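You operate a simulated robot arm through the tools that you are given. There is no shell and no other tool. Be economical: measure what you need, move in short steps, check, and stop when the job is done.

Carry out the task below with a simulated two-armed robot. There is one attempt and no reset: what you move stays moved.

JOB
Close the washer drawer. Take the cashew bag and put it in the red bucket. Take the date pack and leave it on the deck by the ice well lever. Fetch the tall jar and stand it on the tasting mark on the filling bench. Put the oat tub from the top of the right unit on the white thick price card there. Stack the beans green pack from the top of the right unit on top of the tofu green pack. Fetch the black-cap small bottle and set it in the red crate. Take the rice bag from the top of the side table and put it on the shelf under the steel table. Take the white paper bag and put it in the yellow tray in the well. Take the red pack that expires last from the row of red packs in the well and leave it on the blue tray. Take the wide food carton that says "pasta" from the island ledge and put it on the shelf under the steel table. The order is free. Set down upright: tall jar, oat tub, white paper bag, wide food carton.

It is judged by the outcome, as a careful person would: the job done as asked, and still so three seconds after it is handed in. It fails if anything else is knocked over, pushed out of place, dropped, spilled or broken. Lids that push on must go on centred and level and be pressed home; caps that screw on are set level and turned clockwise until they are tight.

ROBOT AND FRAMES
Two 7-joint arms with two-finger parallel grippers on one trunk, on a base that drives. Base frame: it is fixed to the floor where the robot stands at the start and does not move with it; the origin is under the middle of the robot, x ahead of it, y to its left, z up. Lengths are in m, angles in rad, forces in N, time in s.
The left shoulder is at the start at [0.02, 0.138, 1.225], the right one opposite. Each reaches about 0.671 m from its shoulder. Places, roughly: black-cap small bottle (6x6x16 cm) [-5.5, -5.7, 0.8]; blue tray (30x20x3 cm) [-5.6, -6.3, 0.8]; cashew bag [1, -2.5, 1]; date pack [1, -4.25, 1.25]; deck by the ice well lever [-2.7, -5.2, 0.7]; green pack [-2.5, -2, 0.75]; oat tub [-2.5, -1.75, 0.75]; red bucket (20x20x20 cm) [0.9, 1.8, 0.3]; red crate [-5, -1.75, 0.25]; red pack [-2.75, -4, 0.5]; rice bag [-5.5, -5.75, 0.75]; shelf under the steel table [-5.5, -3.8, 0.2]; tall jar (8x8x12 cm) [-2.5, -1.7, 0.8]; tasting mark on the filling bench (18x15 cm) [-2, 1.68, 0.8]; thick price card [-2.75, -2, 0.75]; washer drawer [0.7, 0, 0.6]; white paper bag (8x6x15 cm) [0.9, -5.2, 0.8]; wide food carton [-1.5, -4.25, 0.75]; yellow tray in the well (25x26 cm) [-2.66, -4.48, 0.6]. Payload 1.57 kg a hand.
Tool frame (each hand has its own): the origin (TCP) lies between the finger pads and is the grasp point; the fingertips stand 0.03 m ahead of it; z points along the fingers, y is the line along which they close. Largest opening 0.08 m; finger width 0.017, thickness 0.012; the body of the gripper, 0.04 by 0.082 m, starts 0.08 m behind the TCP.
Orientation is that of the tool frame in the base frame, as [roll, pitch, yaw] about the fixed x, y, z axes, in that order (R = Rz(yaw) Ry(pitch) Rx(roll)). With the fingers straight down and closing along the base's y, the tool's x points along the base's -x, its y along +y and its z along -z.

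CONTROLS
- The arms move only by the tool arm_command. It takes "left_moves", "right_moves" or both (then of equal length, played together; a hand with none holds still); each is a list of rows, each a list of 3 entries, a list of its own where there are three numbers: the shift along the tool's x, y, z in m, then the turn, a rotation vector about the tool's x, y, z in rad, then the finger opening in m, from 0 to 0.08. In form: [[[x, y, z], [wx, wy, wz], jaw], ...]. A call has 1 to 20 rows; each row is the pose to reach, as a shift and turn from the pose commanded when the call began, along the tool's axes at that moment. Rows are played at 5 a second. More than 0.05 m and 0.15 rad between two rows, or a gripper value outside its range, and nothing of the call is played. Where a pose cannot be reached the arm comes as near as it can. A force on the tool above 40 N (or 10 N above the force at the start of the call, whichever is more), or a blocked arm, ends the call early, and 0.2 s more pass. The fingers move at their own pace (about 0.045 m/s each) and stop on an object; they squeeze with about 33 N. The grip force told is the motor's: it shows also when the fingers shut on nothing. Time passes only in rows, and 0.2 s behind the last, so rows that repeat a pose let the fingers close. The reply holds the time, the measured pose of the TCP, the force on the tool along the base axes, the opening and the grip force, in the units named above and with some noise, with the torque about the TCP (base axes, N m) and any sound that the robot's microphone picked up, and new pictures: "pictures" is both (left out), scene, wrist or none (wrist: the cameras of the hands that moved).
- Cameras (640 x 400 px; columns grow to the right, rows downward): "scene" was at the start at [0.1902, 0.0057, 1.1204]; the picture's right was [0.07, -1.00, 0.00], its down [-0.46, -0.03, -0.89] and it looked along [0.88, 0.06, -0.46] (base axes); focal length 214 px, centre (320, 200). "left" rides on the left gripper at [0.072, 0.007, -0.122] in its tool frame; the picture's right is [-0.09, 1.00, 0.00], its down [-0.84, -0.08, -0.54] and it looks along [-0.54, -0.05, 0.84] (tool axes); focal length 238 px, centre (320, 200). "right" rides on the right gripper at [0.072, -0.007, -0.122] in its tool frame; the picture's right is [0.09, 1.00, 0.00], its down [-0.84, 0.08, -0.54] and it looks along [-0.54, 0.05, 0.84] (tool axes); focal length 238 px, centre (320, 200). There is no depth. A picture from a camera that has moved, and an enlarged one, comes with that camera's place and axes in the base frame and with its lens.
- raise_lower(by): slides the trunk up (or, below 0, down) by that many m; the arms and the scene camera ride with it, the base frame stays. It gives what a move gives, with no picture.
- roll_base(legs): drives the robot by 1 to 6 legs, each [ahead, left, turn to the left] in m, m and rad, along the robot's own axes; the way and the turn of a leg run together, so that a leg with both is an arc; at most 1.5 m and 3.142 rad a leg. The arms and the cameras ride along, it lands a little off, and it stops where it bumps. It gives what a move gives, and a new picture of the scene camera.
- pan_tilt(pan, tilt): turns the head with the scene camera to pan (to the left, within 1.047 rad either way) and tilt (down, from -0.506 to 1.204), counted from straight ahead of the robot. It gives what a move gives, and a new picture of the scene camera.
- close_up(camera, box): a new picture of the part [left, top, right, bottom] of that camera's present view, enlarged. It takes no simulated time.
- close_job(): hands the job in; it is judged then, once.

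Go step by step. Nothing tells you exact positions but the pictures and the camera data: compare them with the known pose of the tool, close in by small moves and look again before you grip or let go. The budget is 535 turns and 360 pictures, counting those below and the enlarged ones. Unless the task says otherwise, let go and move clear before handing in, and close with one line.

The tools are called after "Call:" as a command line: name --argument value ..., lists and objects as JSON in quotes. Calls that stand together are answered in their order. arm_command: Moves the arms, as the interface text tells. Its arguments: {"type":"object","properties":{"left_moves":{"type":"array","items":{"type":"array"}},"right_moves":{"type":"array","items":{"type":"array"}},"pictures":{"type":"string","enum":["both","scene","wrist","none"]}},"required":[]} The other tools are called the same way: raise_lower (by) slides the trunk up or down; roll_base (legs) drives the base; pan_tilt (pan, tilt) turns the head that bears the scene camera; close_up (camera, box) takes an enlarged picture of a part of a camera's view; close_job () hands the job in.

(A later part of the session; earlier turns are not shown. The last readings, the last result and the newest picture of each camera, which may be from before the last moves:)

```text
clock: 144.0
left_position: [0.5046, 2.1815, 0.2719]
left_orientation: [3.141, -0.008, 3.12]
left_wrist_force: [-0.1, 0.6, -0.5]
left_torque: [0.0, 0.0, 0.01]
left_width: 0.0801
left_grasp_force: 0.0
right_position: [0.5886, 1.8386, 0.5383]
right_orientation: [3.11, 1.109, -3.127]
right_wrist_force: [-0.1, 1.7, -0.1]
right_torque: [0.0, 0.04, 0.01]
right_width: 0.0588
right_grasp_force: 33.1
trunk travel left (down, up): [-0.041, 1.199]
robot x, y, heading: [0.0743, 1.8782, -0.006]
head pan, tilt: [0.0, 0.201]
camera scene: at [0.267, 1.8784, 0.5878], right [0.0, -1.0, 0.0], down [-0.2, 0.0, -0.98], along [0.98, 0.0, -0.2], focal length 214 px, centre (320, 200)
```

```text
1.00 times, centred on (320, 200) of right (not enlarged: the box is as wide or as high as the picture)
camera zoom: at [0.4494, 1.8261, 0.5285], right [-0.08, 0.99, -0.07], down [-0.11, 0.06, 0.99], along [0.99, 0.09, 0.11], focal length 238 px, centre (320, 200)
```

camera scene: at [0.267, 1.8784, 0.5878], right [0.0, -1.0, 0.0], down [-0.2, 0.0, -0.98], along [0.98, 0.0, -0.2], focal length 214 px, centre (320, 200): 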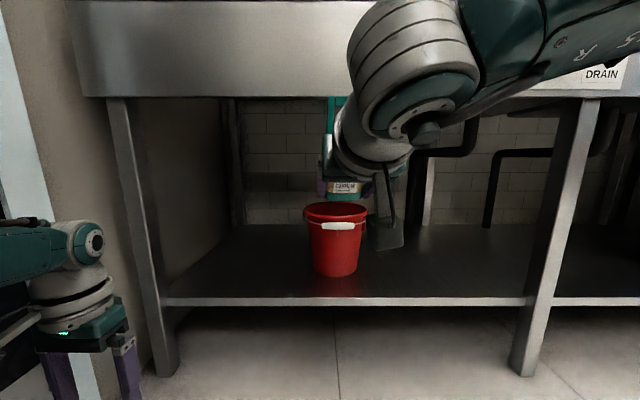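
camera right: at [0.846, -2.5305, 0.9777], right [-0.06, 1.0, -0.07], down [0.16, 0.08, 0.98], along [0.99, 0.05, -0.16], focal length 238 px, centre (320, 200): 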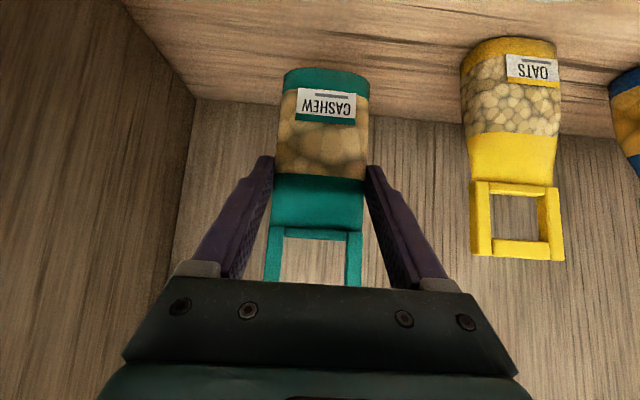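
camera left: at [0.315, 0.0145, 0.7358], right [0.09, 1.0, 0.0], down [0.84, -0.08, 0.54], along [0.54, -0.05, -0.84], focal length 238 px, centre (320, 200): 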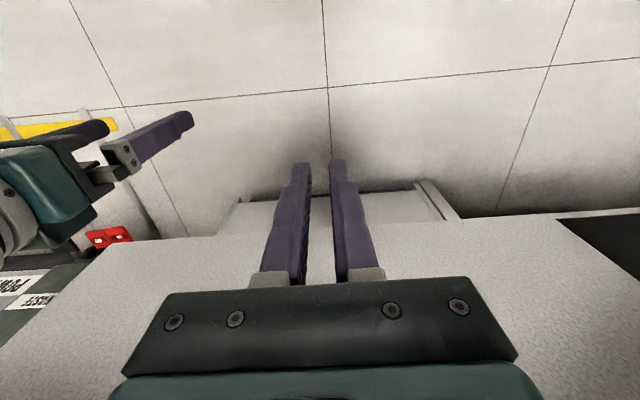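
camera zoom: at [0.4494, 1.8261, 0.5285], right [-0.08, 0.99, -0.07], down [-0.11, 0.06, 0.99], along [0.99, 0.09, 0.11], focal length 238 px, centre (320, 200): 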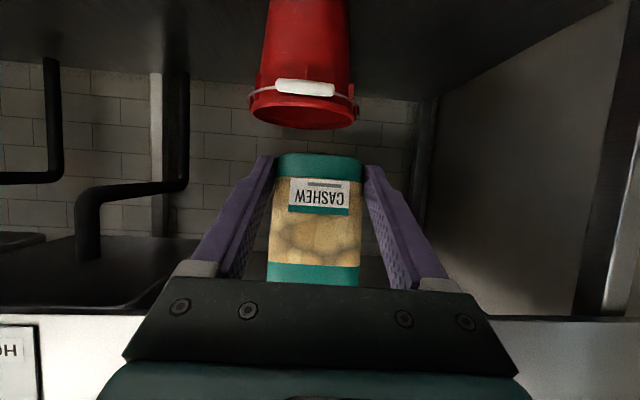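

The bag slid up in the grip, so its bottom is about level with the TCP. I can therefore enter lower: 8 cm down, then forward over the bucket.

Call:
raise_lower --by -0.035

Call:
arm_command --right_moves '[[[0.018, 0, 0.009], [0, 0, 0], 0], [[0.034, 0, 0.017], [0, 0, 0], 0]]' --pictures "none"

Call:
roll_base --legs '[[0.16, 0, 0]]'

```text
clock: 144.8
left_position: [0.5052, 2.1818, 0.237]
left_orientation: [3.141, -0.01, 3.12]
left_wrist_force: [-0.3, 0.6, -0.7]
left_torque: [-0.02, 0.03, 0.02]
left_width: 0.0798
left_grasp_force: 0.1
right_position: [0.59, 1.8388, 0.5031]
right_orientation: [3.111, 1.11, -3.128]
right_wrist_force: [-0.3, 0.3, -1.0]
right_torque: [0.0, 0.02, -0.02]
right_width: 0.0591
right_grasp_force: 32.9
trunk travel left (down, up): [-0.006, 1.234]
robot x, y, heading: [0.0748, 1.8797, -0.011]
head pan, tilt: [0.0, 0.201]
```

```text
clock: 145.4
left_position: [0.5049, 2.182, 0.2378]
left_orientation: [-3.14, -0.009, 3.12]
left_wrist_force: [-0.4, -0.1, 0.1]
left_torque: [0.0, 0.0, -0.01]
left_width: 0.0802
left_grasp_force: 0.0
right_position: [0.5891, 1.8402, 0.4666]
right_orientation: [3.109, 1.11, -3.128]
right_wrist_force: [-0.6, 0.1, -0.6]
right_torque: [-0.01, 0.04, 0.02]
right_width: 0.0587
right_grasp_force: 33.0
trunk travel left (down, up): [-0.006, 1.234]
robot x, y, heading: [0.0712, 1.8792, -0.004]
head pan, tilt: [0.0, 0.201]
```

```text
clock: 146.8
left_position: [0.6607, 2.1808, 0.236]
left_orientation: [-3.142, -0.012, 3.122]
left_wrist_force: [1.1, -0.4, -0.1]
left_torque: [0.02, 0.01, -0.01]
left_width: 0.08
left_grasp_force: 0.0
right_position: [0.7478, 1.839, 0.4635]
right_orientation: [3.109, 1.105, -3.129]
right_wrist_force: [-0.5, -0.3, -0.9]
right_torque: [-0.01, -0.03, 0.01]
right_width: 0.0591
right_grasp_force: 32.6
trunk travel left (down, up): [-0.006, 1.234]
robot x, y, heading: [0.2396, 1.8838, -0.003]
head pan, tilt: [0.0, 0.201]
camera scene: at [0.425, 1.8778, 0.5524], right [0.0, -1.0, 0.0], down [-0.2, 0.0, -0.98], along [0.98, 0.0, -0.2], focal length 214 px, centre (320, 200)
```

scene: 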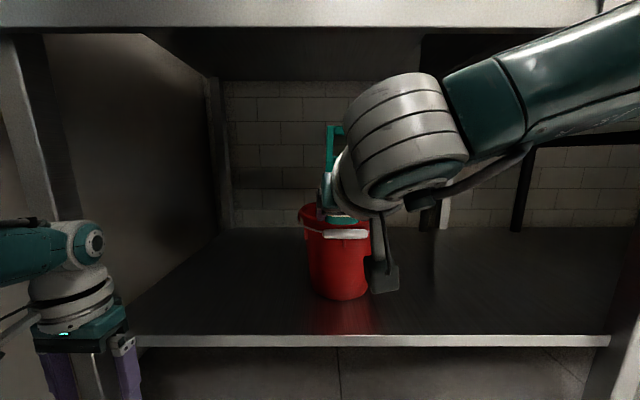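

The left hand is getting near the shelf edge, so I'll pull it back and check the wrist view before the last stretch.

Call:
arm_command --left_moves '[[[0.03, 0, 0], [0, 0, 0], 0.08], [[0.06, 0, 0], [0, 0, 0], 0.08], [[0.09, 0, 0], [0, 0, 0], 0.08], [[0.12, 0, 0], [0, 0, 0], 0.08], [[0.14, 0, 0], [0, 0, 0], 0.08]]' --pictures "none"

Call:
close_up --camera "right" --box '[0, 0, 640, 400]'

```text
clock: 148.1
left_position: [0.5233, 2.1849, 0.2384]
left_orientation: [-3.139, -0.012, 3.12]
left_wrist_force: [0.2, -0.1, 0.4]
left_torque: [0.01, -0.01, 0.01]
left_width: 0.08
left_grasp_force: 0.1
right_position: [0.7483, 1.8397, 0.4654]
right_orientation: [3.113, 1.106, -3.126]
right_wrist_force: [0.2, -0.1, -0.6]
right_torque: [0.01, 0.01, -0.03]
right_width: 0.0591
right_grasp_force: 33.1
trunk travel left (down, up): [-0.006, 1.234]
robot x, y, heading: [0.2348, 1.8804, -0.001]
head pan, tilt: [0.0, 0.201]
```

```text
1.00 times, centred on (320, 200) of right (not enlarged: the box is as wide or as high as the picture)
camera zoom: at [0.6088, 1.8264, 0.4552], right [-0.08, 0.99, -0.07], down [-0.11, 0.06, 0.99], along [0.99, 0.09, 0.11], focal length 238 px, centre (320, 200)
```

zoom: 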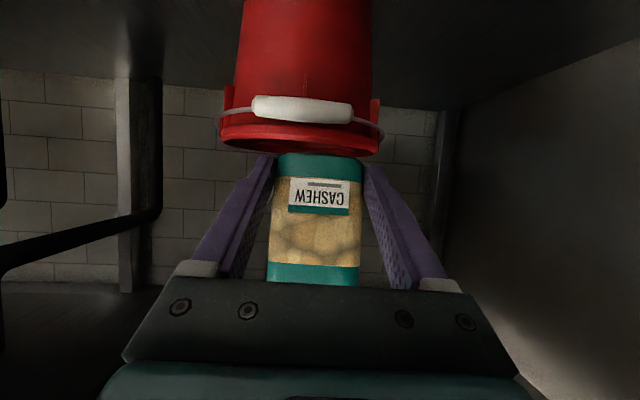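

The rim is at z≈0.42 and the bag bottom only slightly higher. I'll raise 2 cm and go in.

Call:
arm_command --right_moves '[[[-0.018, 0, -0.009], [0, 0, 0], 0]]' --pictures "none"

Call:
roll_base --legs '[[0.14, -0.015, 0]]'

Call:
close_up --camera "right" --box '[0, 0, 640, 400]'

```text
clock: 148.4
left_position: [0.5252, 2.1842, 0.239]
left_orientation: [-3.14, -0.014, 3.121]
left_wrist_force: [0.3, 0.5, 0.2]
left_torque: [-0.01, -0.02, 0.01]
left_width: 0.0802
left_grasp_force: 0.0
right_position: [0.7504, 1.8381, 0.4848]
right_orientation: [3.111, 1.107, -3.126]
right_wrist_force: [0.0, 0.6, -1.3]
right_torque: [0.02, 0.03, -0.02]
right_width: 0.0591
right_grasp_force: 33.1
trunk travel left (down, up): [-0.006, 1.234]
robot x, y, heading: [0.2358, 1.8798, -0.004]
head pan, tilt: [0.0, 0.201]
```

```text
clock: 149.8
left_position: [0.66, 2.1683, 0.2379]
left_orientation: [-3.141, -0.013, 3.124]
left_wrist_force: [0.0, 0.5, 0.3]
left_torque: [-0.02, -0.01, -0.01]
left_width: 0.0799
left_grasp_force: 0.1
right_position: [0.8857, 1.824, 0.4844]
right_orientation: [3.11, 1.105, -3.125]
right_wrist_force: [-0.4, 0.9, -1.3]
right_torque: [0.0, -0.01, 0.0]
right_width: 0.0592
right_grasp_force: 33.0
trunk travel left (down, up): [-0.006, 1.234]
robot x, y, heading: [0.3764, 1.8639, -0.004]
head pan, tilt: [0.0, 0.201]
camera scene: at [0.5636, 1.8629, 0.5525], right [0.0, -1.0, 0.0], down [-0.2, 0.0, -0.98], along [0.98, 0.0, -0.2], focal length 214 px, centre (320, 200)
```

scene: 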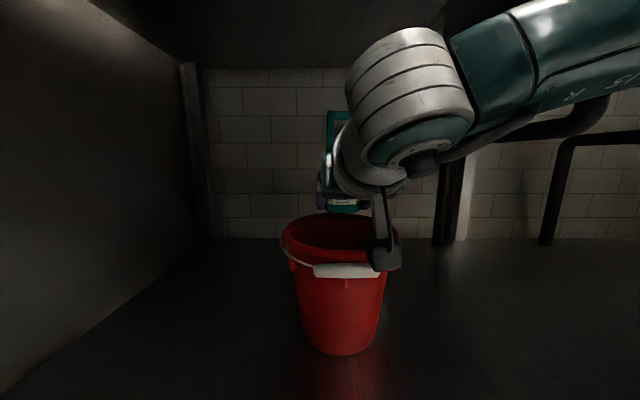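

```text
1.00 times, centred on (320, 200) of right (not enlarged: the box is as wide or as high as the picture)
camera zoom: at [0.7453, 1.8114, 0.4745], right [-0.08, 0.99, -0.07], down [-0.11, 0.06, 0.99], along [0.99, 0.09, 0.11], focal length 238 px, centre (320, 200)
```

zoom: 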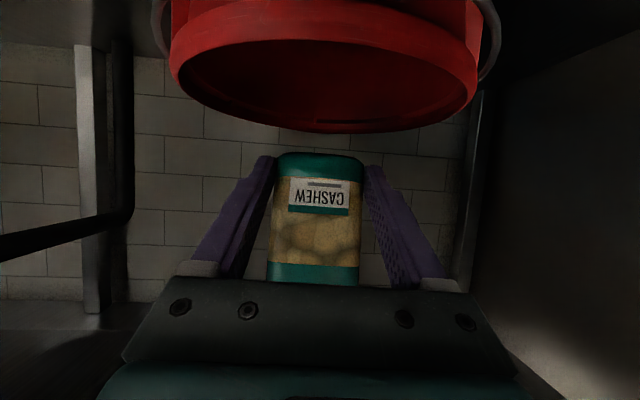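

The bag is over the bucket centre. I'll lower 5 cm and release.

Call:
arm_command --right_moves '[[[0.0224, 0, 0.011], [0, 0, 0], 0], [[0.045, 0, 0.022], [0, 0, 0], 0], [[0.045, 0, 0.022], [0, 0, 0], 0.04], [[0.045, 0, 0.022], [0, 0, 0], 0.08], [[0.045, 0, 0.022], [0, 0, 0], 0.08], [[0.045, 0, 0.022], [0, 0, 0], 0.08]]' --pictures "both"

```text
clock: 151.2
left_position: [0.6636, 2.1678, 0.2384]
left_orientation: [3.141, -0.012, 3.124]
left_wrist_force: [0.0, -0.1, -0.1]
left_torque: [0.0, 0.01, 0.02]
left_width: 0.0803
left_grasp_force: 0.1
right_position: [0.8875, 1.8239, 0.4351]
right_orientation: [3.113, 1.106, -3.127]
right_wrist_force: [-0.5, 0.7, -0.1]
right_torque: [-0.01, 0.02, 0.02]
right_width: 0.0798
right_grasp_force: 0.1
trunk travel left (down, up): [-0.006, 1.234]
robot x, y, heading: [0.3711, 1.8636, 0.003]
head pan, tilt: [0.0, 0.201]
camera scene: at [0.5667, 1.8626, 0.5529], right [0.0, -1.0, 0.0], down [-0.2, 0.0, -0.98], along [0.98, 0.0, -0.2], focal length 214 px, centre (320, 200)
camera right: at [0.7479, 1.8117, 0.4258], right [-0.08, 0.99, -0.07], down [-0.11, 0.06, 0.99], along [0.99, 0.09, 0.11], focal length 238 px, centre (320, 200)
```

scene: 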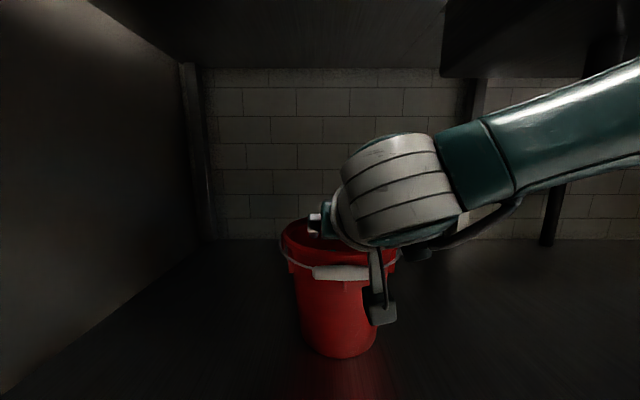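
right: 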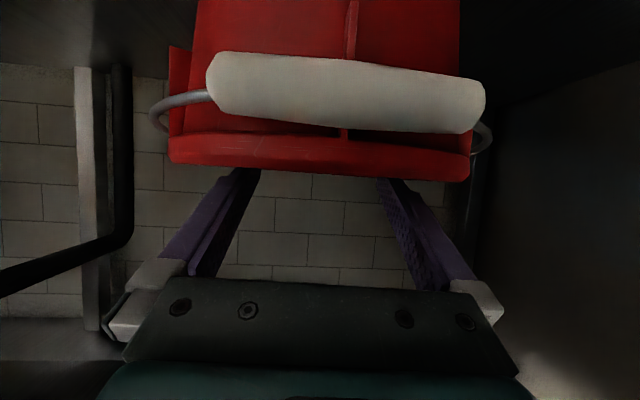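

The bag is out of the grip and in the bucket. I'll lift the hand clear, back out, and verify.

Call:
arm_command --right_moves '[[[-0.03, 0, -0.015], [0, 0, 0], 0.08], [[-0.065, 0, -0.032], [0, 0, 0], 0.08]]' --pictures "none"

Call:
roll_base --legs '[[-0.24, 0, 0]]'

Call:
raise_lower --by 0.3

Call:
close_up --camera "right" --box '[0, 0, 640, 400]'

```text
clock: 151.8
left_position: [0.6634, 2.1682, 0.2386]
left_orientation: [3.141, -0.011, 3.125]
left_wrist_force: [0.4, -0.4, -0.5]
left_torque: [0.01, 0.01, -0.02]
left_width: 0.0799
left_grasp_force: 0.2
right_position: [0.8892, 1.8236, 0.5079]
right_orientation: [3.111, 1.107, -3.124]
right_wrist_force: [-0.7, -1.2, 0.4]
right_torque: [-0.01, 0.04, 0.0]
right_width: 0.0802
right_grasp_force: 0.1
trunk travel left (down, up): [-0.006, 1.234]
robot x, y, heading: [0.377, 1.8642, -0.001]
head pan, tilt: [0.0, 0.201]
```

```text
clock: 153.6
left_position: [0.4271, 2.1697, 0.2406]
left_orientation: [3.141, -0.009, 3.119]
left_wrist_force: [0.2, 0.4, 0.6]
left_torque: [0.0, 0.06, 0.05]
left_width: 0.0799
left_grasp_force: 0.2
right_position: [0.6506, 1.8242, 0.5088]
right_orientation: [3.111, 1.108, -3.128]
right_wrist_force: [0.1, 0.3, 0.4]
right_torque: [-0.01, -0.01, 0.01]
right_width: 0.0801
right_grasp_force: 0.1
trunk travel left (down, up): [-0.006, 1.234]
robot x, y, heading: [0.1338, 1.8665, -0.004]
head pan, tilt: [0.0, 0.201]
camera scene: at [0.3302, 1.8631, 0.5532], right [-0.01, -1.0, 0.0], down [-0.2, 0.0, -0.98], along [0.98, -0.01, -0.2], focal length 214 px, centre (320, 200)
```

scene: 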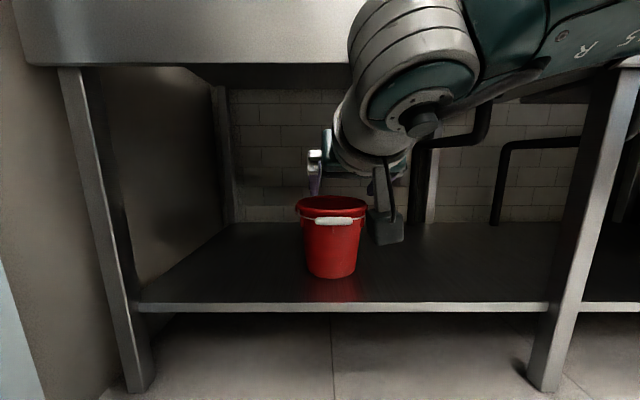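

```text
clock: 156.6
left_position: [0.4265, 2.1701, 0.539]
left_orientation: [3.141, -0.013, 3.122]
left_wrist_force: [0.2, 0.3, -1.2]
left_torque: [-0.02, -0.01, -0.05]
left_width: 0.0801
left_grasp_force: 0.0
right_position: [0.6498, 1.8242, 0.808]
right_orientation: [3.111, 1.106, -3.128]
right_wrist_force: [-0.9, 0.1, -0.6]
right_torque: [0.04, -0.04, -0.01]
right_width: 0.0799
right_grasp_force: 0.1
trunk travel left (down, up): [-0.306, 0.934]
robot x, y, heading: [0.1334, 1.8644, -0.002]
head pan, tilt: [0.0, 0.201]
```

```text
1.00 times, centred on (320, 200) of right (not enlarged: the box is as wide or as high as the picture)
camera zoom: at [0.5099, 1.8111, 0.7979], right [-0.08, 0.99, -0.07], down [-0.11, 0.06, 0.99], along [0.99, 0.09, 0.11], focal length 238 px, centre (320, 200)
```

zoom: 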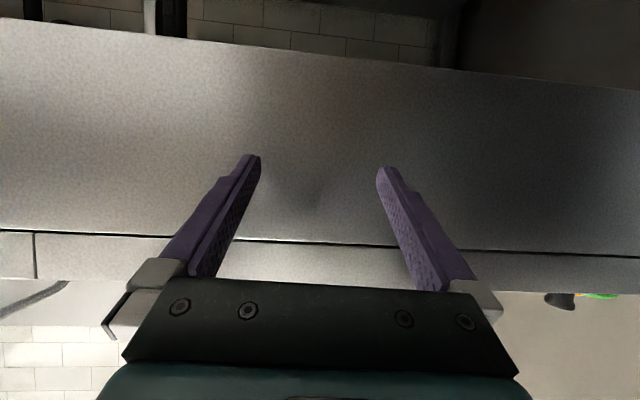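

The cashew bag is in the bucket. Next come the date pack and the white paper bag, so I'll back off slightly, raise the trunk, and drive down the aisle.

Call:
roll_base --legs '[[-0.05, 0, 0]]'

Call:
raise_lower --by 0.35

Call:
roll_base --legs '[[0, -0.7, 0], [-0.38, -0.3, 0], [0, -1.5, 0], [0, -1.5, 0], [0, -1.5, 0], [0, -0.4, 0]]'

Call:
pan_tilt --pan 0.0 --tilt 0.2

```text
clock: 157.5
left_position: [0.3775, 2.1687, 0.539]
left_orientation: [-3.141, -0.013, 3.121]
left_wrist_force: [-0.3, 0.1, -0.4]
left_torque: [-0.02, -0.04, 0.02]
left_width: 0.0799
left_grasp_force: 0.0
right_position: [0.5997, 1.8245, 0.8077]
right_orientation: [3.109, 1.107, -3.127]
right_wrist_force: [0.1, -0.4, 0.3]
right_torque: [-0.03, -0.01, 0.01]
right_width: 0.08
right_grasp_force: 0.0
trunk travel left (down, up): [-0.306, 0.934]
robot x, y, heading: [0.0878, 1.8646, -0.002]
head pan, tilt: [0.0, 0.201]
camera scene: at [0.2781, 1.8634, 0.8528], right [-0.01, -1.0, 0.0], down [-0.2, 0.0, -0.98], along [0.98, -0.01, -0.2], focal length 214 px, centre (320, 200)
```

scene: 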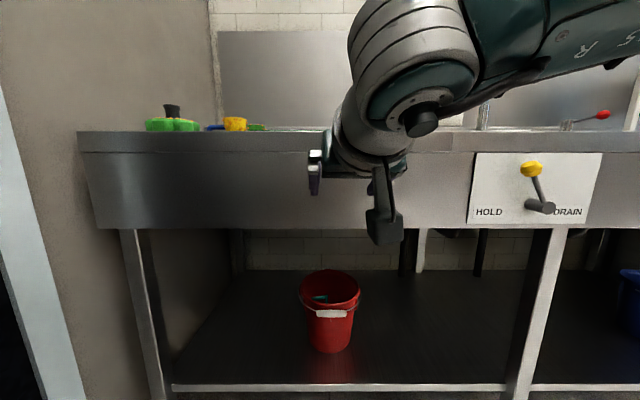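

```text
clock: 160.9
left_position: [0.3764, 2.1681, 0.8878]
left_orientation: [-3.14, -0.01, 3.123]
left_wrist_force: [-0.1, -0.1, 0.6]
left_torque: [0.01, 0.0, 0.02]
left_width: 0.0799
left_grasp_force: 0.0
right_position: [0.5996, 1.8234, 1.1588]
right_orientation: [3.112, 1.108, -3.127]
right_wrist_force: [-0.2, 0.3, -0.8]
right_torque: [-0.02, 0.0, 0.03]
right_width: 0.0801
right_grasp_force: 0.1
trunk travel left (down, up): [-0.656, 0.584]
robot x, y, heading: [0.0836, 1.8661, -0.006]
head pan, tilt: [0.0, 0.201]
```

```text
clock: 190.4
left_position: [-0.1283, -3.7334, 0.8892]
left_orientation: [3.14, -0.011, 3.087]
left_wrist_force: [-0.6, 0.1, -0.5]
left_torque: [-0.01, 0.01, -0.01]
left_width: 0.0802
left_grasp_force: 0.1
right_position: [0.0825, -4.0861, 1.1583]
right_orientation: [3.111, 1.106, 3.116]
right_wrist_force: [-0.9, 0.6, -0.3]
right_torque: [0.0, 0.02, 0.02]
right_width: 0.08
right_grasp_force: 0.1
trunk travel left (down, up): [-0.656, 0.584]
robot x, y, heading: [-0.4294, -4.0276, -0.044]
head pan, tilt: [0.0, 0.201]
camera scene: at [-0.2387, -4.0359, 1.2029], right [-0.04, -1.0, 0.0], down [-0.2, 0.01, -0.98], along [0.98, -0.04, -0.2], focal length 214 px, centre (320, 200)
```

scene: 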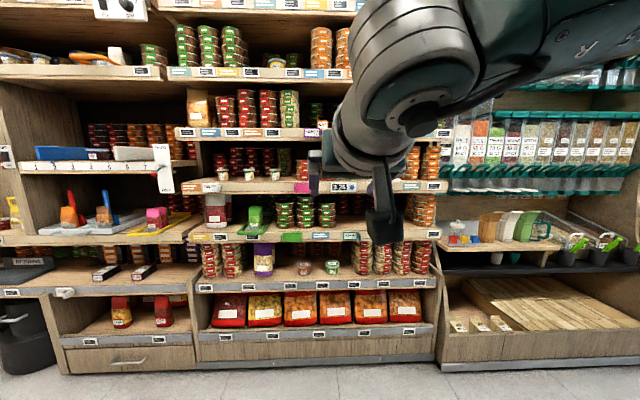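

```text
clock: 191.0
left_position: [-0.1296, -3.7328, 0.8888]
left_orientation: [3.141, -0.01, 3.085]
left_wrist_force: [-0.2, 0.2, 0.2]
left_torque: [0.0, -0.03, 0.03]
left_width: 0.0798
left_grasp_force: 0.2
right_position: [0.0816, -4.0858, 1.1569]
right_orientation: [3.11, 1.106, 3.116]
right_wrist_force: [-0.5, 0.1, -0.8]
right_torque: [0.0, 0.0, 0.03]
right_width: 0.0801
right_grasp_force: 0.1
trunk travel left (down, up): [-0.656, 0.584]
robot x, y, heading: [-0.4293, -4.0258, -0.046]
head pan, tilt: [0.0, 0.201]
camera scene: at [-0.2387, -4.0359, 1.2029], right [-0.04, -1.0, 0.0], down [-0.2, 0.01, -0.98], along [0.98, -0.04, -0.2], focal length 214 px, centre (320, 200)
```

scene: 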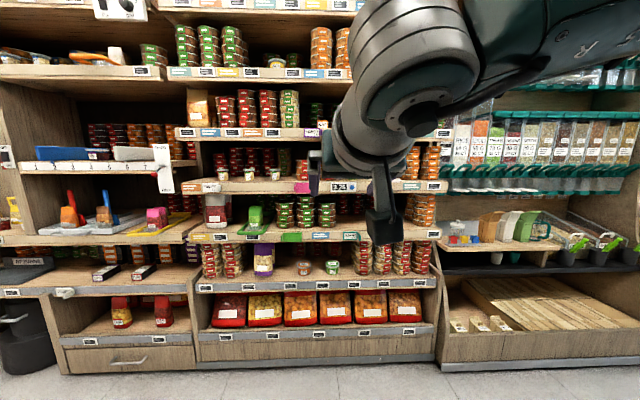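

The shelf shows many items; the date pack area is hidden by my right arm. I'll shift right so it comes into view on the left.

Call:
roll_base --legs '[[0, -0.4, 0.045]]'

Call:
close_up --camera "scene" --box '[120, 80, 340, 220]'

```text
clock: 193.5
left_position: [-0.151, -4.1178, 0.8892]
left_orientation: [3.141, -0.011, 3.128]
left_wrist_force: [0.0, 0.6, -0.6]
left_torque: [0.02, 0.01, 0.0]
left_width: 0.08
left_grasp_force: 0.1
right_position: [0.0751, -4.4621, 1.1586]
right_orientation: [3.11, 1.104, -3.122]
right_wrist_force: [0.5, -0.7, 0.3]
right_torque: [0.0, -0.03, -0.02]
right_width: 0.08
right_grasp_force: 0.1
trunk travel left (down, up): [-0.656, 0.584]
robot x, y, heading: [-0.4372, -4.4219, -0.005]
head pan, tilt: [0.0, 0.201]
camera scene: at [-0.2468, -4.4251, 1.2029], right [0.0, -1.0, 0.0], down [-0.2, 0.0, -0.98], along [0.98, 0.0, -0.2], focal length 214 px, centre (320, 200)
```

scene: 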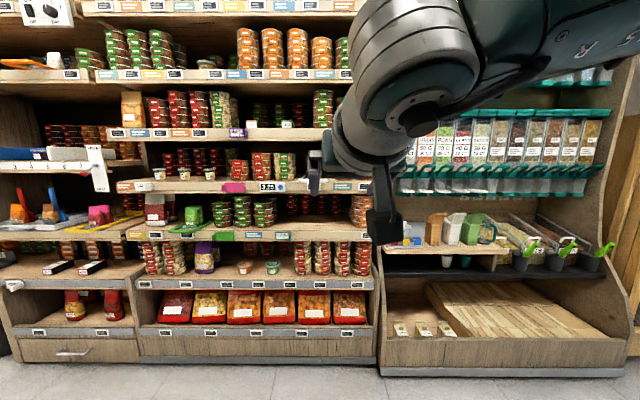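

```text
2.86 times, centred on (230, 150) of scene
camera zoom: at [-0.2468, -4.4251, 1.2029], right [0.0, -1.0, 0.0], down [-0.2, 0.0, -0.98], along [0.98, 0.0, -0.2], focal length 613 px, centre (577, 343)
```

zoom: 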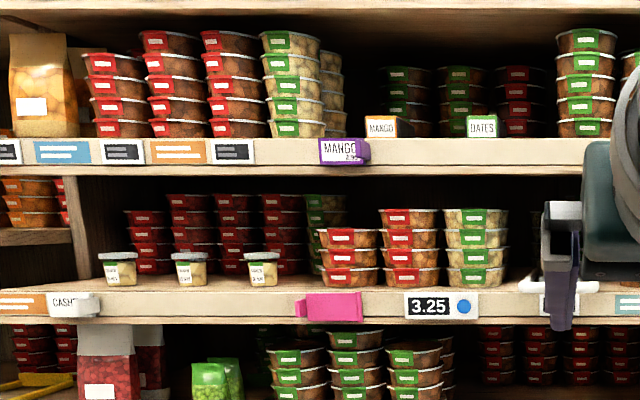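

"DATES" and "MANGO" packs stand side by side on the upper shelf. I'll zoom in further.

Call:
close_up --camera "scene" --box '[235, 105, 315, 145]'

Call:
close_up --camera "scene" --box '[380, 190, 620, 340]'

```text
8.00 times, centred on (275, 125) of scene
camera zoom: at [-0.2468, -4.4251, 1.2029], right [0.0, -1.0, 0.0], down [-0.2, 0.0, -0.98], along [0.98, 0.0, -0.2], focal length 1716 px, centre (680, 800)
```

zoom: 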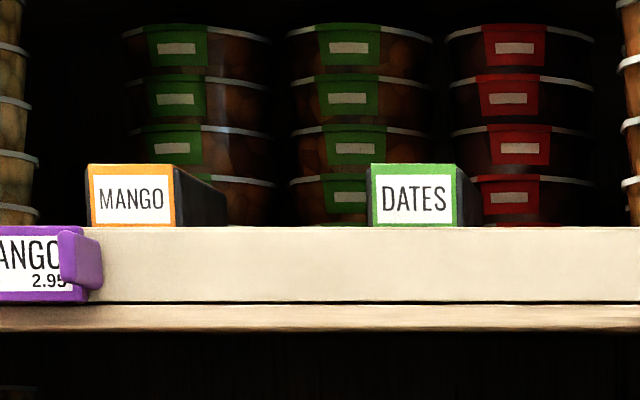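

```text
2.67 times, centred on (500, 265) of scene
camera zoom: at [-0.2468, -4.4251, 1.2029], right [0.0, -1.0, 0.0], down [-0.2, 0.0, -0.98], along [0.98, 0.0, -0.2], focal length 572 px, centre (-160, 27)
```

zoom: 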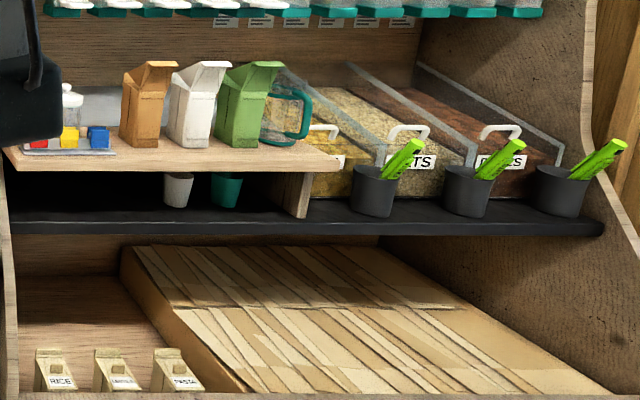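

The date pack lies end-on at the shelf front (y≈−4.245, z≈1.37), and the white bag is on the wooden ledge to the right. I'll raise the trunk, align the right hand with the date pack and move closer.

Call:
raise_lower --by 0.2

Call:
roll_base --legs '[[0, 0.22, 0.005], [0.45, 0, 0]]'

Call:
arm_command --right_moves '[[[0, 0, 0], [0, -0.14, 0], 0.08], [[0, 0, 0], [0, -0.25, 0], 0.08]]' --pictures "wrist"

```text
clock: 195.6
left_position: [-0.1501, -4.1185, 1.0886]
left_orientation: [3.141, -0.011, 3.127]
left_wrist_force: [0.2, -0.1, -0.5]
left_torque: [-0.01, 0.01, -0.05]
left_width: 0.08
left_grasp_force: 0.2
right_position: [0.0758, -4.4615, 1.3576]
right_orientation: [3.109, 1.106, -3.123]
right_wrist_force: [0.8, 0.1, -0.8]
right_torque: [-0.02, -0.02, -0.01]
right_width: 0.0802
right_grasp_force: 0.0
trunk travel left (down, up): [-0.856, 0.384]
robot x, y, heading: [-0.4401, -4.421, 0.004]
head pan, tilt: [0.0, 0.201]
```

```text
clock: 199.7
left_position: [0.2983, -3.8947, 1.0887]
left_orientation: [-3.14, -0.011, 3.132]
left_wrist_force: [0.6, 0.6, -0.3]
left_torque: [-0.04, 0.02, 0.02]
left_width: 0.0801
left_grasp_force: 0.1
right_position: [0.5268, -4.2382, 1.3576]
right_orientation: [3.11, 1.106, -3.119]
right_wrist_force: [0.0, -1.0, 0.5]
right_torque: [-0.03, -0.01, -0.03]
right_width: 0.08
right_grasp_force: 0.0
trunk travel left (down, up): [-0.856, 0.384]
robot x, y, heading: [0.0139, -4.203, 0.003]
head pan, tilt: [0.0, 0.201]
camera scene: at [0.2039, -4.2025, 1.4029], right [0.01, -1.0, 0.0], down [-0.2, 0.0, -0.98], along [0.98, 0.01, -0.2], focal length 214 px, centre (320, 200)
```

scene: 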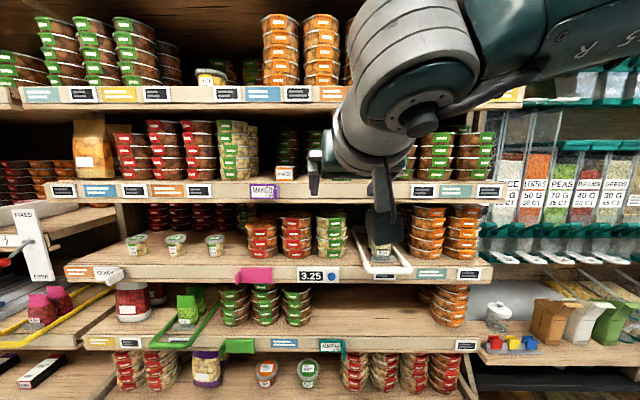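

```text
clock: 200.4
left_position: [0.2978, -3.8945, 1.0884]
left_orientation: [-3.14, -0.01, 3.131]
left_wrist_force: [0.0, 0.0, -0.3]
left_torque: [0.01, 0.03, 0.03]
left_width: 0.0802
left_grasp_force: 0.0
right_position: [0.4979, -4.2453, 1.2729]
right_orientation: [3.074, 1.177, 3.114]
right_wrist_force: [-0.1, -1.0, 1.0]
right_torque: [0.02, 0.0, -0.04]
right_width: 0.0803
right_grasp_force: 0.1
trunk travel left (down, up): [-0.856, 0.384]
robot x, y, heading: [0.0125, -4.2073, 0.002]
head pan, tilt: [0.0, 0.201]
stopped in row 2 (right hand): the arm was blocked; the commanded pose is now the measured one
camera right: at [0.3597, -4.2565, 1.2528], right [-0.07, 1.0, -0.06], down [-0.18, 0.05, 0.98], along [0.98, 0.08, 0.18], focal length 238 px, centre (320, 200)
```

right: 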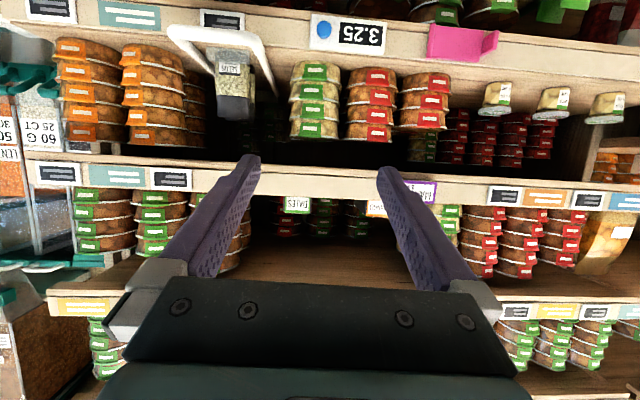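

The date pack's front face is at about (0.855, −4.263, 1.353). I'll level the hand at that height, then drive in.

Call:
arm_command --right_moves '[[[-0.036, -0.006, 0.014], [0, -0.07, 0], 0.08], [[-0.073, -0.012, 0.028], [0, -0.14, 0], 0.08], [[-0.112, -0.018, 0.041], [0, -0.21, 0], 0.08]]' --pictures "none"

Call:
roll_base --legs '[[0.18, 0, 0]]'

Call:
close_up --camera "right" --box '[0, 0, 640, 400]'

```text
clock: 201.1
left_position: [0.2988, -3.8953, 1.0897]
left_orientation: [3.141, -0.01, 3.132]
left_wrist_force: [-0.3, -0.1, 0.5]
left_torque: [0.0, -0.03, 0.03]
left_width: 0.0801
left_grasp_force: 0.0
right_position: [0.5369, -4.2656, 1.2598]
right_orientation: [3.059, 1.186, 3.082]
right_wrist_force: [-0.2, 0.2, 0.5]
right_torque: [0.02, 0.05, -0.01]
right_width: 0.0798
right_grasp_force: 0.1
trunk travel left (down, up): [-0.856, 0.384]
robot x, y, heading: [0.0096, -4.2049, 0.003]
head pan, tilt: [0.0, 0.201]
stopped in row 3 (right hand): the arm was blocked; the commanded pose is now the measured one
```

```text
clock: 202.6
left_position: [0.4798, -3.8936, 1.0888]
left_orientation: [-3.141, -0.009, 3.134]
left_wrist_force: [0.5, 0.5, 0.8]
left_torque: [0.02, -0.01, 0.02]
left_width: 0.08
left_grasp_force: 0.1
right_position: [0.718, -4.2646, 1.2585]
right_orientation: [3.059, 1.186, 3.081]
right_wrist_force: [0.0, 0.5, -0.6]
right_torque: [0.03, -0.02, 0.03]
right_width: 0.0799
right_grasp_force: 0.1
trunk travel left (down, up): [-0.856, 0.384]
robot x, y, heading: [0.1933, -4.2014, 0.004]
head pan, tilt: [0.0, 0.201]
camera scene: at [0.3847, -4.2012, 1.4029], right [0.01, -1.0, 0.0], down [-0.2, 0.0, -0.98], along [0.98, 0.01, -0.2], focal length 214 px, centre (320, 200)
```

scene: 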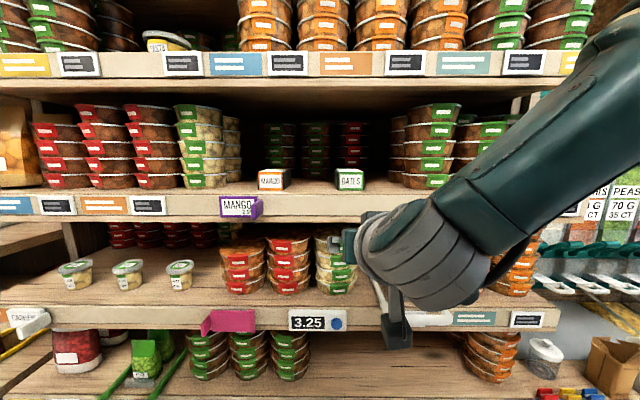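

```text
1.00 times, centred on (320, 200) of right (not enlarged: the box is as wide or as high as the picture)
camera zoom: at [0.5793, -4.2734, 1.2375], right [-0.05, 1.0, -0.05], down [-0.19, 0.04, 0.98], along [0.98, 0.06, 0.19], focal length 238 px, centre (320, 200)
```

zoom: 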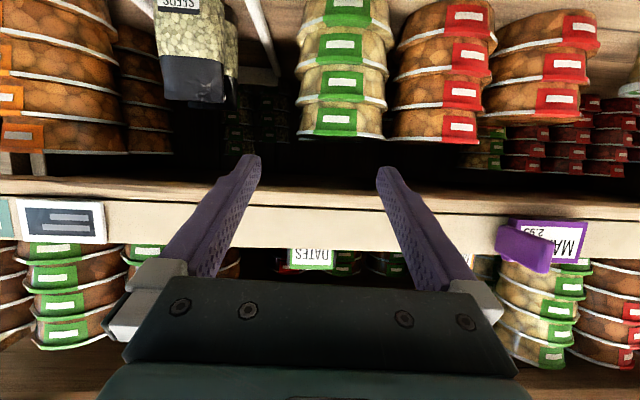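

The hand is about 10 cm low but aligned in y. I'll raise the trunk 10 cm, look, then move in.

Call:
raise_lower --by 0.1

Call:
roll_base --legs '[[0.06, 0, 0]]'

Call:
close_up --camera "right" --box '[0, 0, 640, 400]'

```text
clock: 204.0
left_position: [0.4784, -3.8938, 1.1895]
left_orientation: [-3.141, -0.011, 3.134]
left_wrist_force: [0.3, 0.0, -1.1]
left_torque: [0.04, 0.0, 0.01]
left_width: 0.0798
left_grasp_force: 0.1
right_position: [0.7181, -4.2649, 1.3582]
right_orientation: [3.06, 1.185, 3.081]
right_wrist_force: [-1.1, 0.9, 0.4]
right_torque: [0.01, -0.04, 0.0]
right_width: 0.0801
right_grasp_force: 0.1
trunk travel left (down, up): [-0.956, 0.284]
robot x, y, heading: [0.1933, -4.1976, 0.004]
head pan, tilt: [0.0, 0.201]
```

```text
clock: 204.9
left_position: [0.5397, -3.8939, 1.1892]
left_orientation: [3.141, -0.013, 3.131]
left_wrist_force: [-0.5, 0.0, -0.6]
left_torque: [0.0, -0.01, 0.0]
left_width: 0.0801
left_grasp_force: 0.2
right_position: [0.7795, -4.2658, 1.3583]
right_orientation: [3.061, 1.186, 3.078]
right_wrist_force: [0.3, -0.3, -0.2]
right_torque: [0.01, 0.0, 0.0]
right_width: 0.08
right_grasp_force: 0.1
trunk travel left (down, up): [-0.956, 0.284]
robot x, y, heading: [0.2523, -4.198, 0.005]
head pan, tilt: [0.0, 0.201]
camera scene: at [0.4455, -4.201, 1.5029], right [0.01, -1.0, 0.0], down [-0.2, 0.0, -0.98], along [0.98, 0.01, -0.2], focal length 214 px, centre (320, 200)
```

scene: 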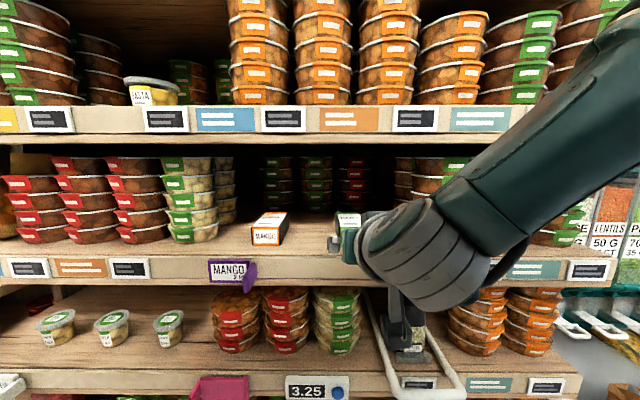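

```text
1.00 times, centred on (320, 200) of right (not enlarged: the box is as wide or as high as the picture)
camera zoom: at [0.64, -4.2734, 1.3374], right [-0.05, 1.0, -0.05], down [-0.19, 0.04, 0.98], along [0.98, 0.06, 0.19], focal length 238 px, centre (320, 200)
```

zoom: 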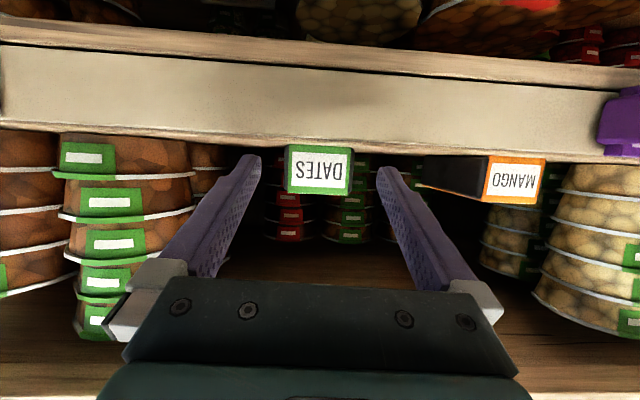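

Aligned: the pack is between the fingers, z 1.33–1.373. I'll advance 11 cm and grip.

Call:
roll_base --legs '[[0.11, 0, 0]]'

Call:
arm_command --right_moves '[[[0, 0, 0], [0, 0, 0], 0.04], [[0, 0, 0], [0, 0, 0], 0.0], [[0, 0, 0], [0, 0, 0], 0.0], [[0, 0, 0], [0, 0, 0], 0.0], [[-0.0185, 0, -0.0075], [0, 0, 0], 0.0], [[-0.037, 0, -0.015], [0, 0, 0], 0.0]]' --pictures "both"

```text
clock: 206.1
left_position: [0.6489, -3.8925, 1.1879]
left_orientation: [3.14, -0.012, 3.133]
left_wrist_force: [0.1, 0.5, 0.0]
left_torque: [0.03, -0.01, 0.02]
left_width: 0.08
left_grasp_force: 0.1
right_position: [0.8887, -4.2636, 1.3583]
right_orientation: [3.059, 1.186, 3.079]
right_wrist_force: [-1.2, -0.4, 0.5]
right_torque: [0.0, 0.03, 0.0]
right_width: 0.08
right_grasp_force: 0.0
trunk travel left (down, up): [-0.956, 0.284]
robot x, y, heading: [0.3647, -4.1978, 0.008]
head pan, tilt: [0.0, 0.201]
camera scene: at [0.5544, -4.2002, 1.5029], right [0.01, -1.0, 0.0], down [-0.2, 0.0, -0.98], along [0.98, 0.01, -0.2], focal length 214 px, centre (320, 200)
```

scene: 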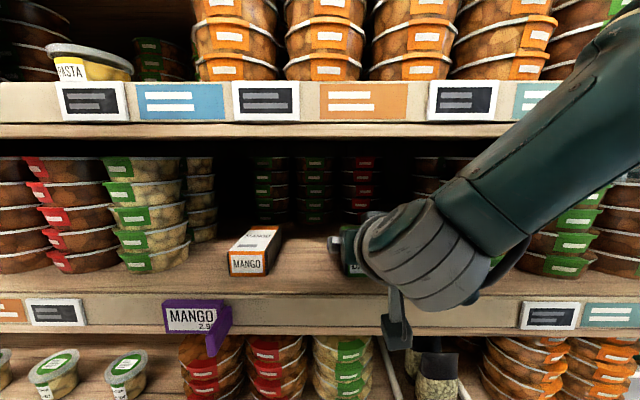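

```text
clock: 207.7
left_position: [0.6487, -3.8933, 1.1887]
left_orientation: [3.142, -0.01, 3.133]
left_wrist_force: [0.4, 0.4, -0.6]
left_torque: [0.0, 0.03, 0.0]
left_width: 0.0802
left_grasp_force: 0.1
right_position: [0.8672, -4.2567, 1.3519]
right_orientation: [3.089, 1.099, 3.127]
right_wrist_force: [-0.4, 0.2, 14.3]
right_torque: [-0.53, -0.2, 0.14]
right_width: 0.0588
right_grasp_force: 33.2
trunk travel left (down, up): [-0.956, 0.284]
robot x, y, heading: [0.3649, -4.2048, 0.006]
head pan, tilt: [0.0, 0.201]
stopped in row 6 (right hand): the arm was blocked; the commanded pose is now the measured one
camera scene: at [0.555, -4.2003, 1.5032], right [0.01, -1.0, 0.0], down [-0.2, 0.0, -0.98], along [0.98, 0.01, -0.2], focal length 214 px, centre (320, 200)
camera right: at [0.7267, -4.2692, 1.3434], right [-0.07, 1.0, -0.06], down [-0.1, 0.05, 0.99], along [0.99, 0.08, 0.1], focal length 238 px, centre (320, 200)
```

scene: 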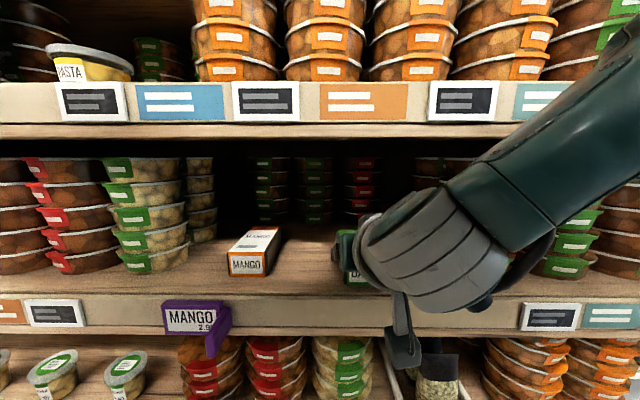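
right: 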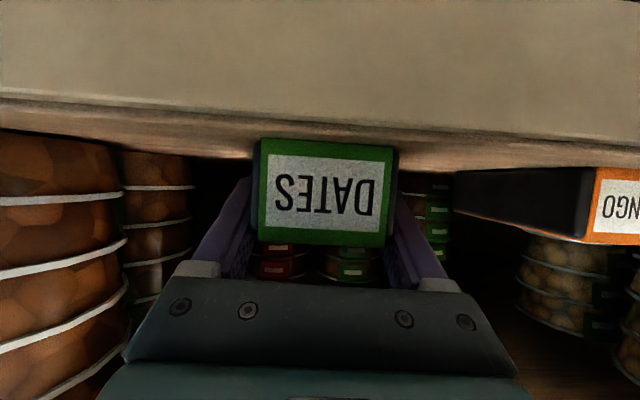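

Gripped. I'll lift with the trunk and back out.

Call:
raise_lower --by 0.05

Call:
roll_base --legs '[[-0.6, 0, 0]]'

Call:
close_up --camera "right" --box '[0, 0, 640, 400]'

```text
clock: 208.6
left_position: [0.6494, -3.8923, 1.2385]
left_orientation: [-3.142, -0.011, 3.132]
left_wrist_force: [0.1, -0.1, 1.0]
left_torque: [0.02, -0.01, -0.02]
left_width: 0.0801
left_grasp_force: 0.1
right_position: [0.8657, -4.2577, 1.3979]
right_orientation: [3.086, 1.089, 3.123]
right_wrist_force: [1.0, -0.2, 0.3]
right_torque: [-0.01, -0.01, 0.0]
right_width: 0.0001
right_grasp_force: 21.0
trunk travel left (down, up): [-1.006, 0.234]
robot x, y, heading: [0.3592, -4.2016, 0.005]
head pan, tilt: [0.0, 0.201]
```

```text
clock: 212.0
left_position: [0.0486, -3.8968, 1.2389]
left_orientation: [3.141, -0.014, 3.137]
left_wrist_force: [1.0, -0.4, -0.1]
left_torque: [0.03, 0.01, -0.01]
left_width: 0.0802
left_grasp_force: 0.1
right_position: [0.267, -4.26, 1.4008]
right_orientation: [3.085, 1.091, 3.128]
right_wrist_force: [0.4, 0.6, -0.1]
right_torque: [-0.01, 0.0, 0.02]
right_width: 0.0
right_grasp_force: 21.5
trunk travel left (down, up): [-1.006, 0.234]
robot x, y, heading: [-0.2345, -4.2059, 0.009]
head pan, tilt: [0.0, 0.201]
camera scene: at [-0.0438, -4.2044, 1.5529], right [0.01, -1.0, 0.0], down [-0.2, 0.0, -0.98], along [0.98, 0.01, -0.2], focal length 214 px, centre (320, 200)
```

scene: 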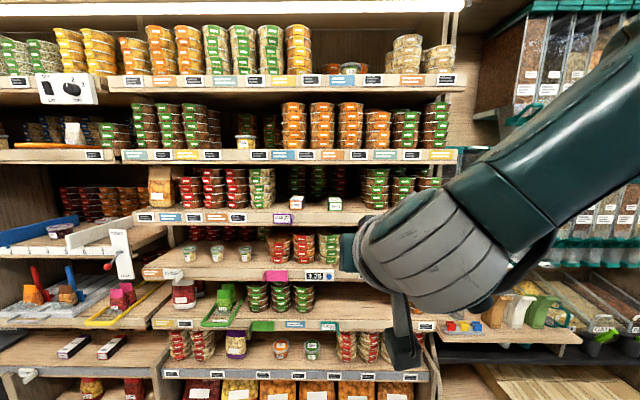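

```text
1.00 times, centred on (320, 200) of right (not enlarged: the box is as wide or as high as the picture)
camera zoom: at [0.127, -4.2725, 1.3923], right [-0.08, 1.0, -0.06], down [-0.1, 0.05, 0.99], along [0.99, 0.08, 0.09], focal length 238 px, centre (320, 200)
```

zoom: 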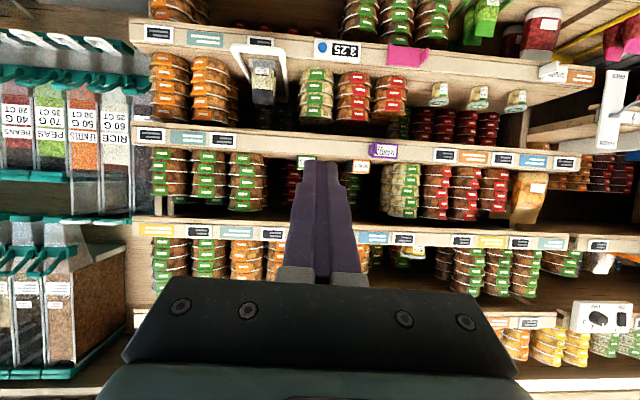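

The pack slipped out but still sits on the shelf. I'll check how it lies.

Call:
close_up --camera "scene" --box '[270, 180, 370, 240]'

```text
6.40 times, centred on (320, 210) of scene
camera zoom: at [-0.0438, -4.2044, 1.5529], right [0.01, -1.0, 0.0], down [-0.2, 0.0, -0.98], along [0.98, 0.01, -0.2], focal length 1373 px, centre (320, 136)
```

zoom: 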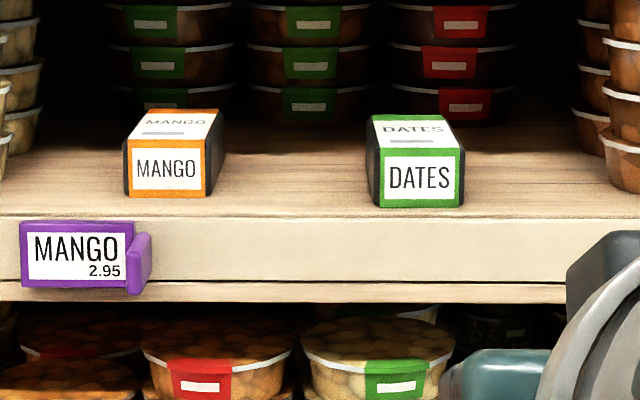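

The pack is upright and straight at about x 0.81–0.92, y −4.26. I'll reopen and take a deeper grip, using only base and trunk motion afterwards.

Call:
arm_command --right_moves '[[[0, 0, 0], [0, 0, 0], 0.04], [[0, 0, 0], [0, 0, 0], 0.08], [[0, 0, 0], [0, 0, 0], 0.08]]' --pictures "none"

Call:
raise_lower --by -0.048

Call:
roll_base --legs '[[0.46, 0, -0.008]]'

Call:
close_up --camera "right" --box '[0, 0, 640, 400]'

```text
clock: 212.8
left_position: [0.0483, -3.8965, 1.2386]
left_orientation: [3.141, -0.011, 3.139]
left_wrist_force: [0.2, 0.2, 0.1]
left_torque: [-0.01, -0.02, -0.01]
left_width: 0.0801
left_grasp_force: 0.1
right_position: [0.2668, -4.2606, 1.3989]
right_orientation: [3.085, 1.09, 3.13]
right_wrist_force: [-0.7, 0.9, 0.2]
right_torque: [-0.02, 0.04, -0.01]
right_width: 0.0659
right_grasp_force: 0.2
trunk travel left (down, up): [-1.006, 0.234]
robot x, y, heading: [-0.236, -4.2088, 0.012]
head pan, tilt: [0.0, 0.201]
```

```text
clock: 213.7
left_position: [0.0486, -3.897, 1.1911]
left_orientation: [-3.14, -0.012, 3.138]
left_wrist_force: [-0.3, -0.8, -0.7]
left_torque: [0.03, -0.03, -0.01]
left_width: 0.0798
left_grasp_force: 0.0
right_position: [0.2678, -4.2611, 1.3513]
right_orientation: [3.086, 1.09, 3.128]
right_wrist_force: [-0.2, 0.2, 0.0]
right_torque: [0.01, 0.02, 0.01]
right_width: 0.0801
right_grasp_force: 0.1
trunk travel left (down, up): [-0.958, 0.282]
robot x, y, heading: [-0.2353, -4.2067, 0.012]
head pan, tilt: [0.0, 0.201]
```

```text
clock: 216.5
left_position: [0.5097, -3.8952, 1.191]
left_orientation: [-3.14, -0.012, 3.128]
left_wrist_force: [0.1, -0.1, -0.2]
left_torque: [-0.01, 0.02, 0.02]
left_width: 0.0803
left_grasp_force: 0.1
right_position: [0.7261, -4.2617, 1.3522]
right_orientation: [3.085, 1.088, 3.121]
right_wrist_force: [0.7, 0.2, 0.3]
right_torque: [0.0, -0.04, 0.0]
right_width: 0.0799
right_grasp_force: 0.0
trunk travel left (down, up): [-0.958, 0.282]
robot x, y, heading: [0.2226, -4.2024, 0.006]
head pan, tilt: [0.0, 0.201]
camera scene: at [0.4146, -4.2029, 1.5049], right [0.0, -1.0, 0.0], down [-0.2, 0.0, -0.98], along [0.98, 0.0, -0.2], focal length 214 px, centre (320, 200)
```

scene: 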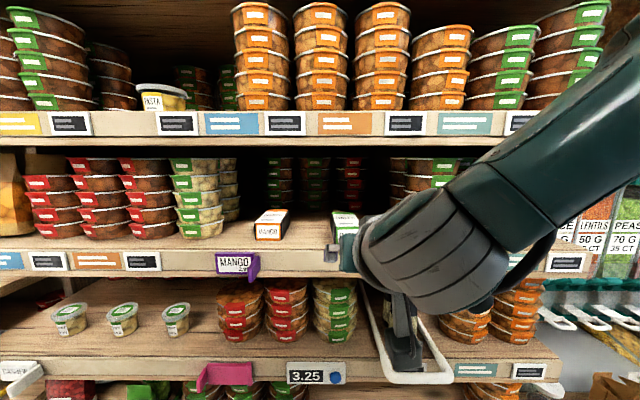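

```text
1.00 times, centred on (320, 200) of right (not enlarged: the box is as wide or as high as the picture)
camera zoom: at [0.5846, -4.2723, 1.3441], right [-0.07, 1.0, -0.06], down [-0.1, 0.05, 0.99], along [0.99, 0.08, 0.09], focal length 238 px, centre (320, 200)
```

zoom: 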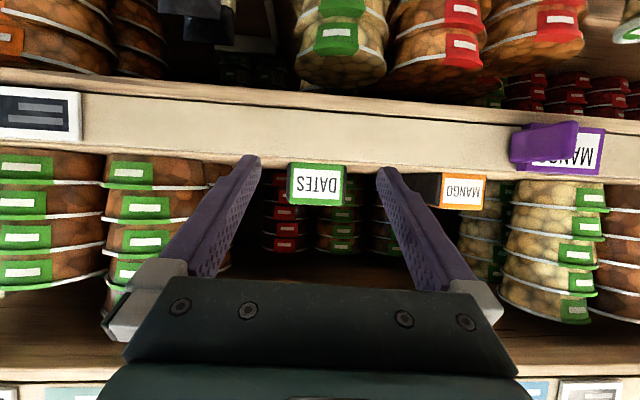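

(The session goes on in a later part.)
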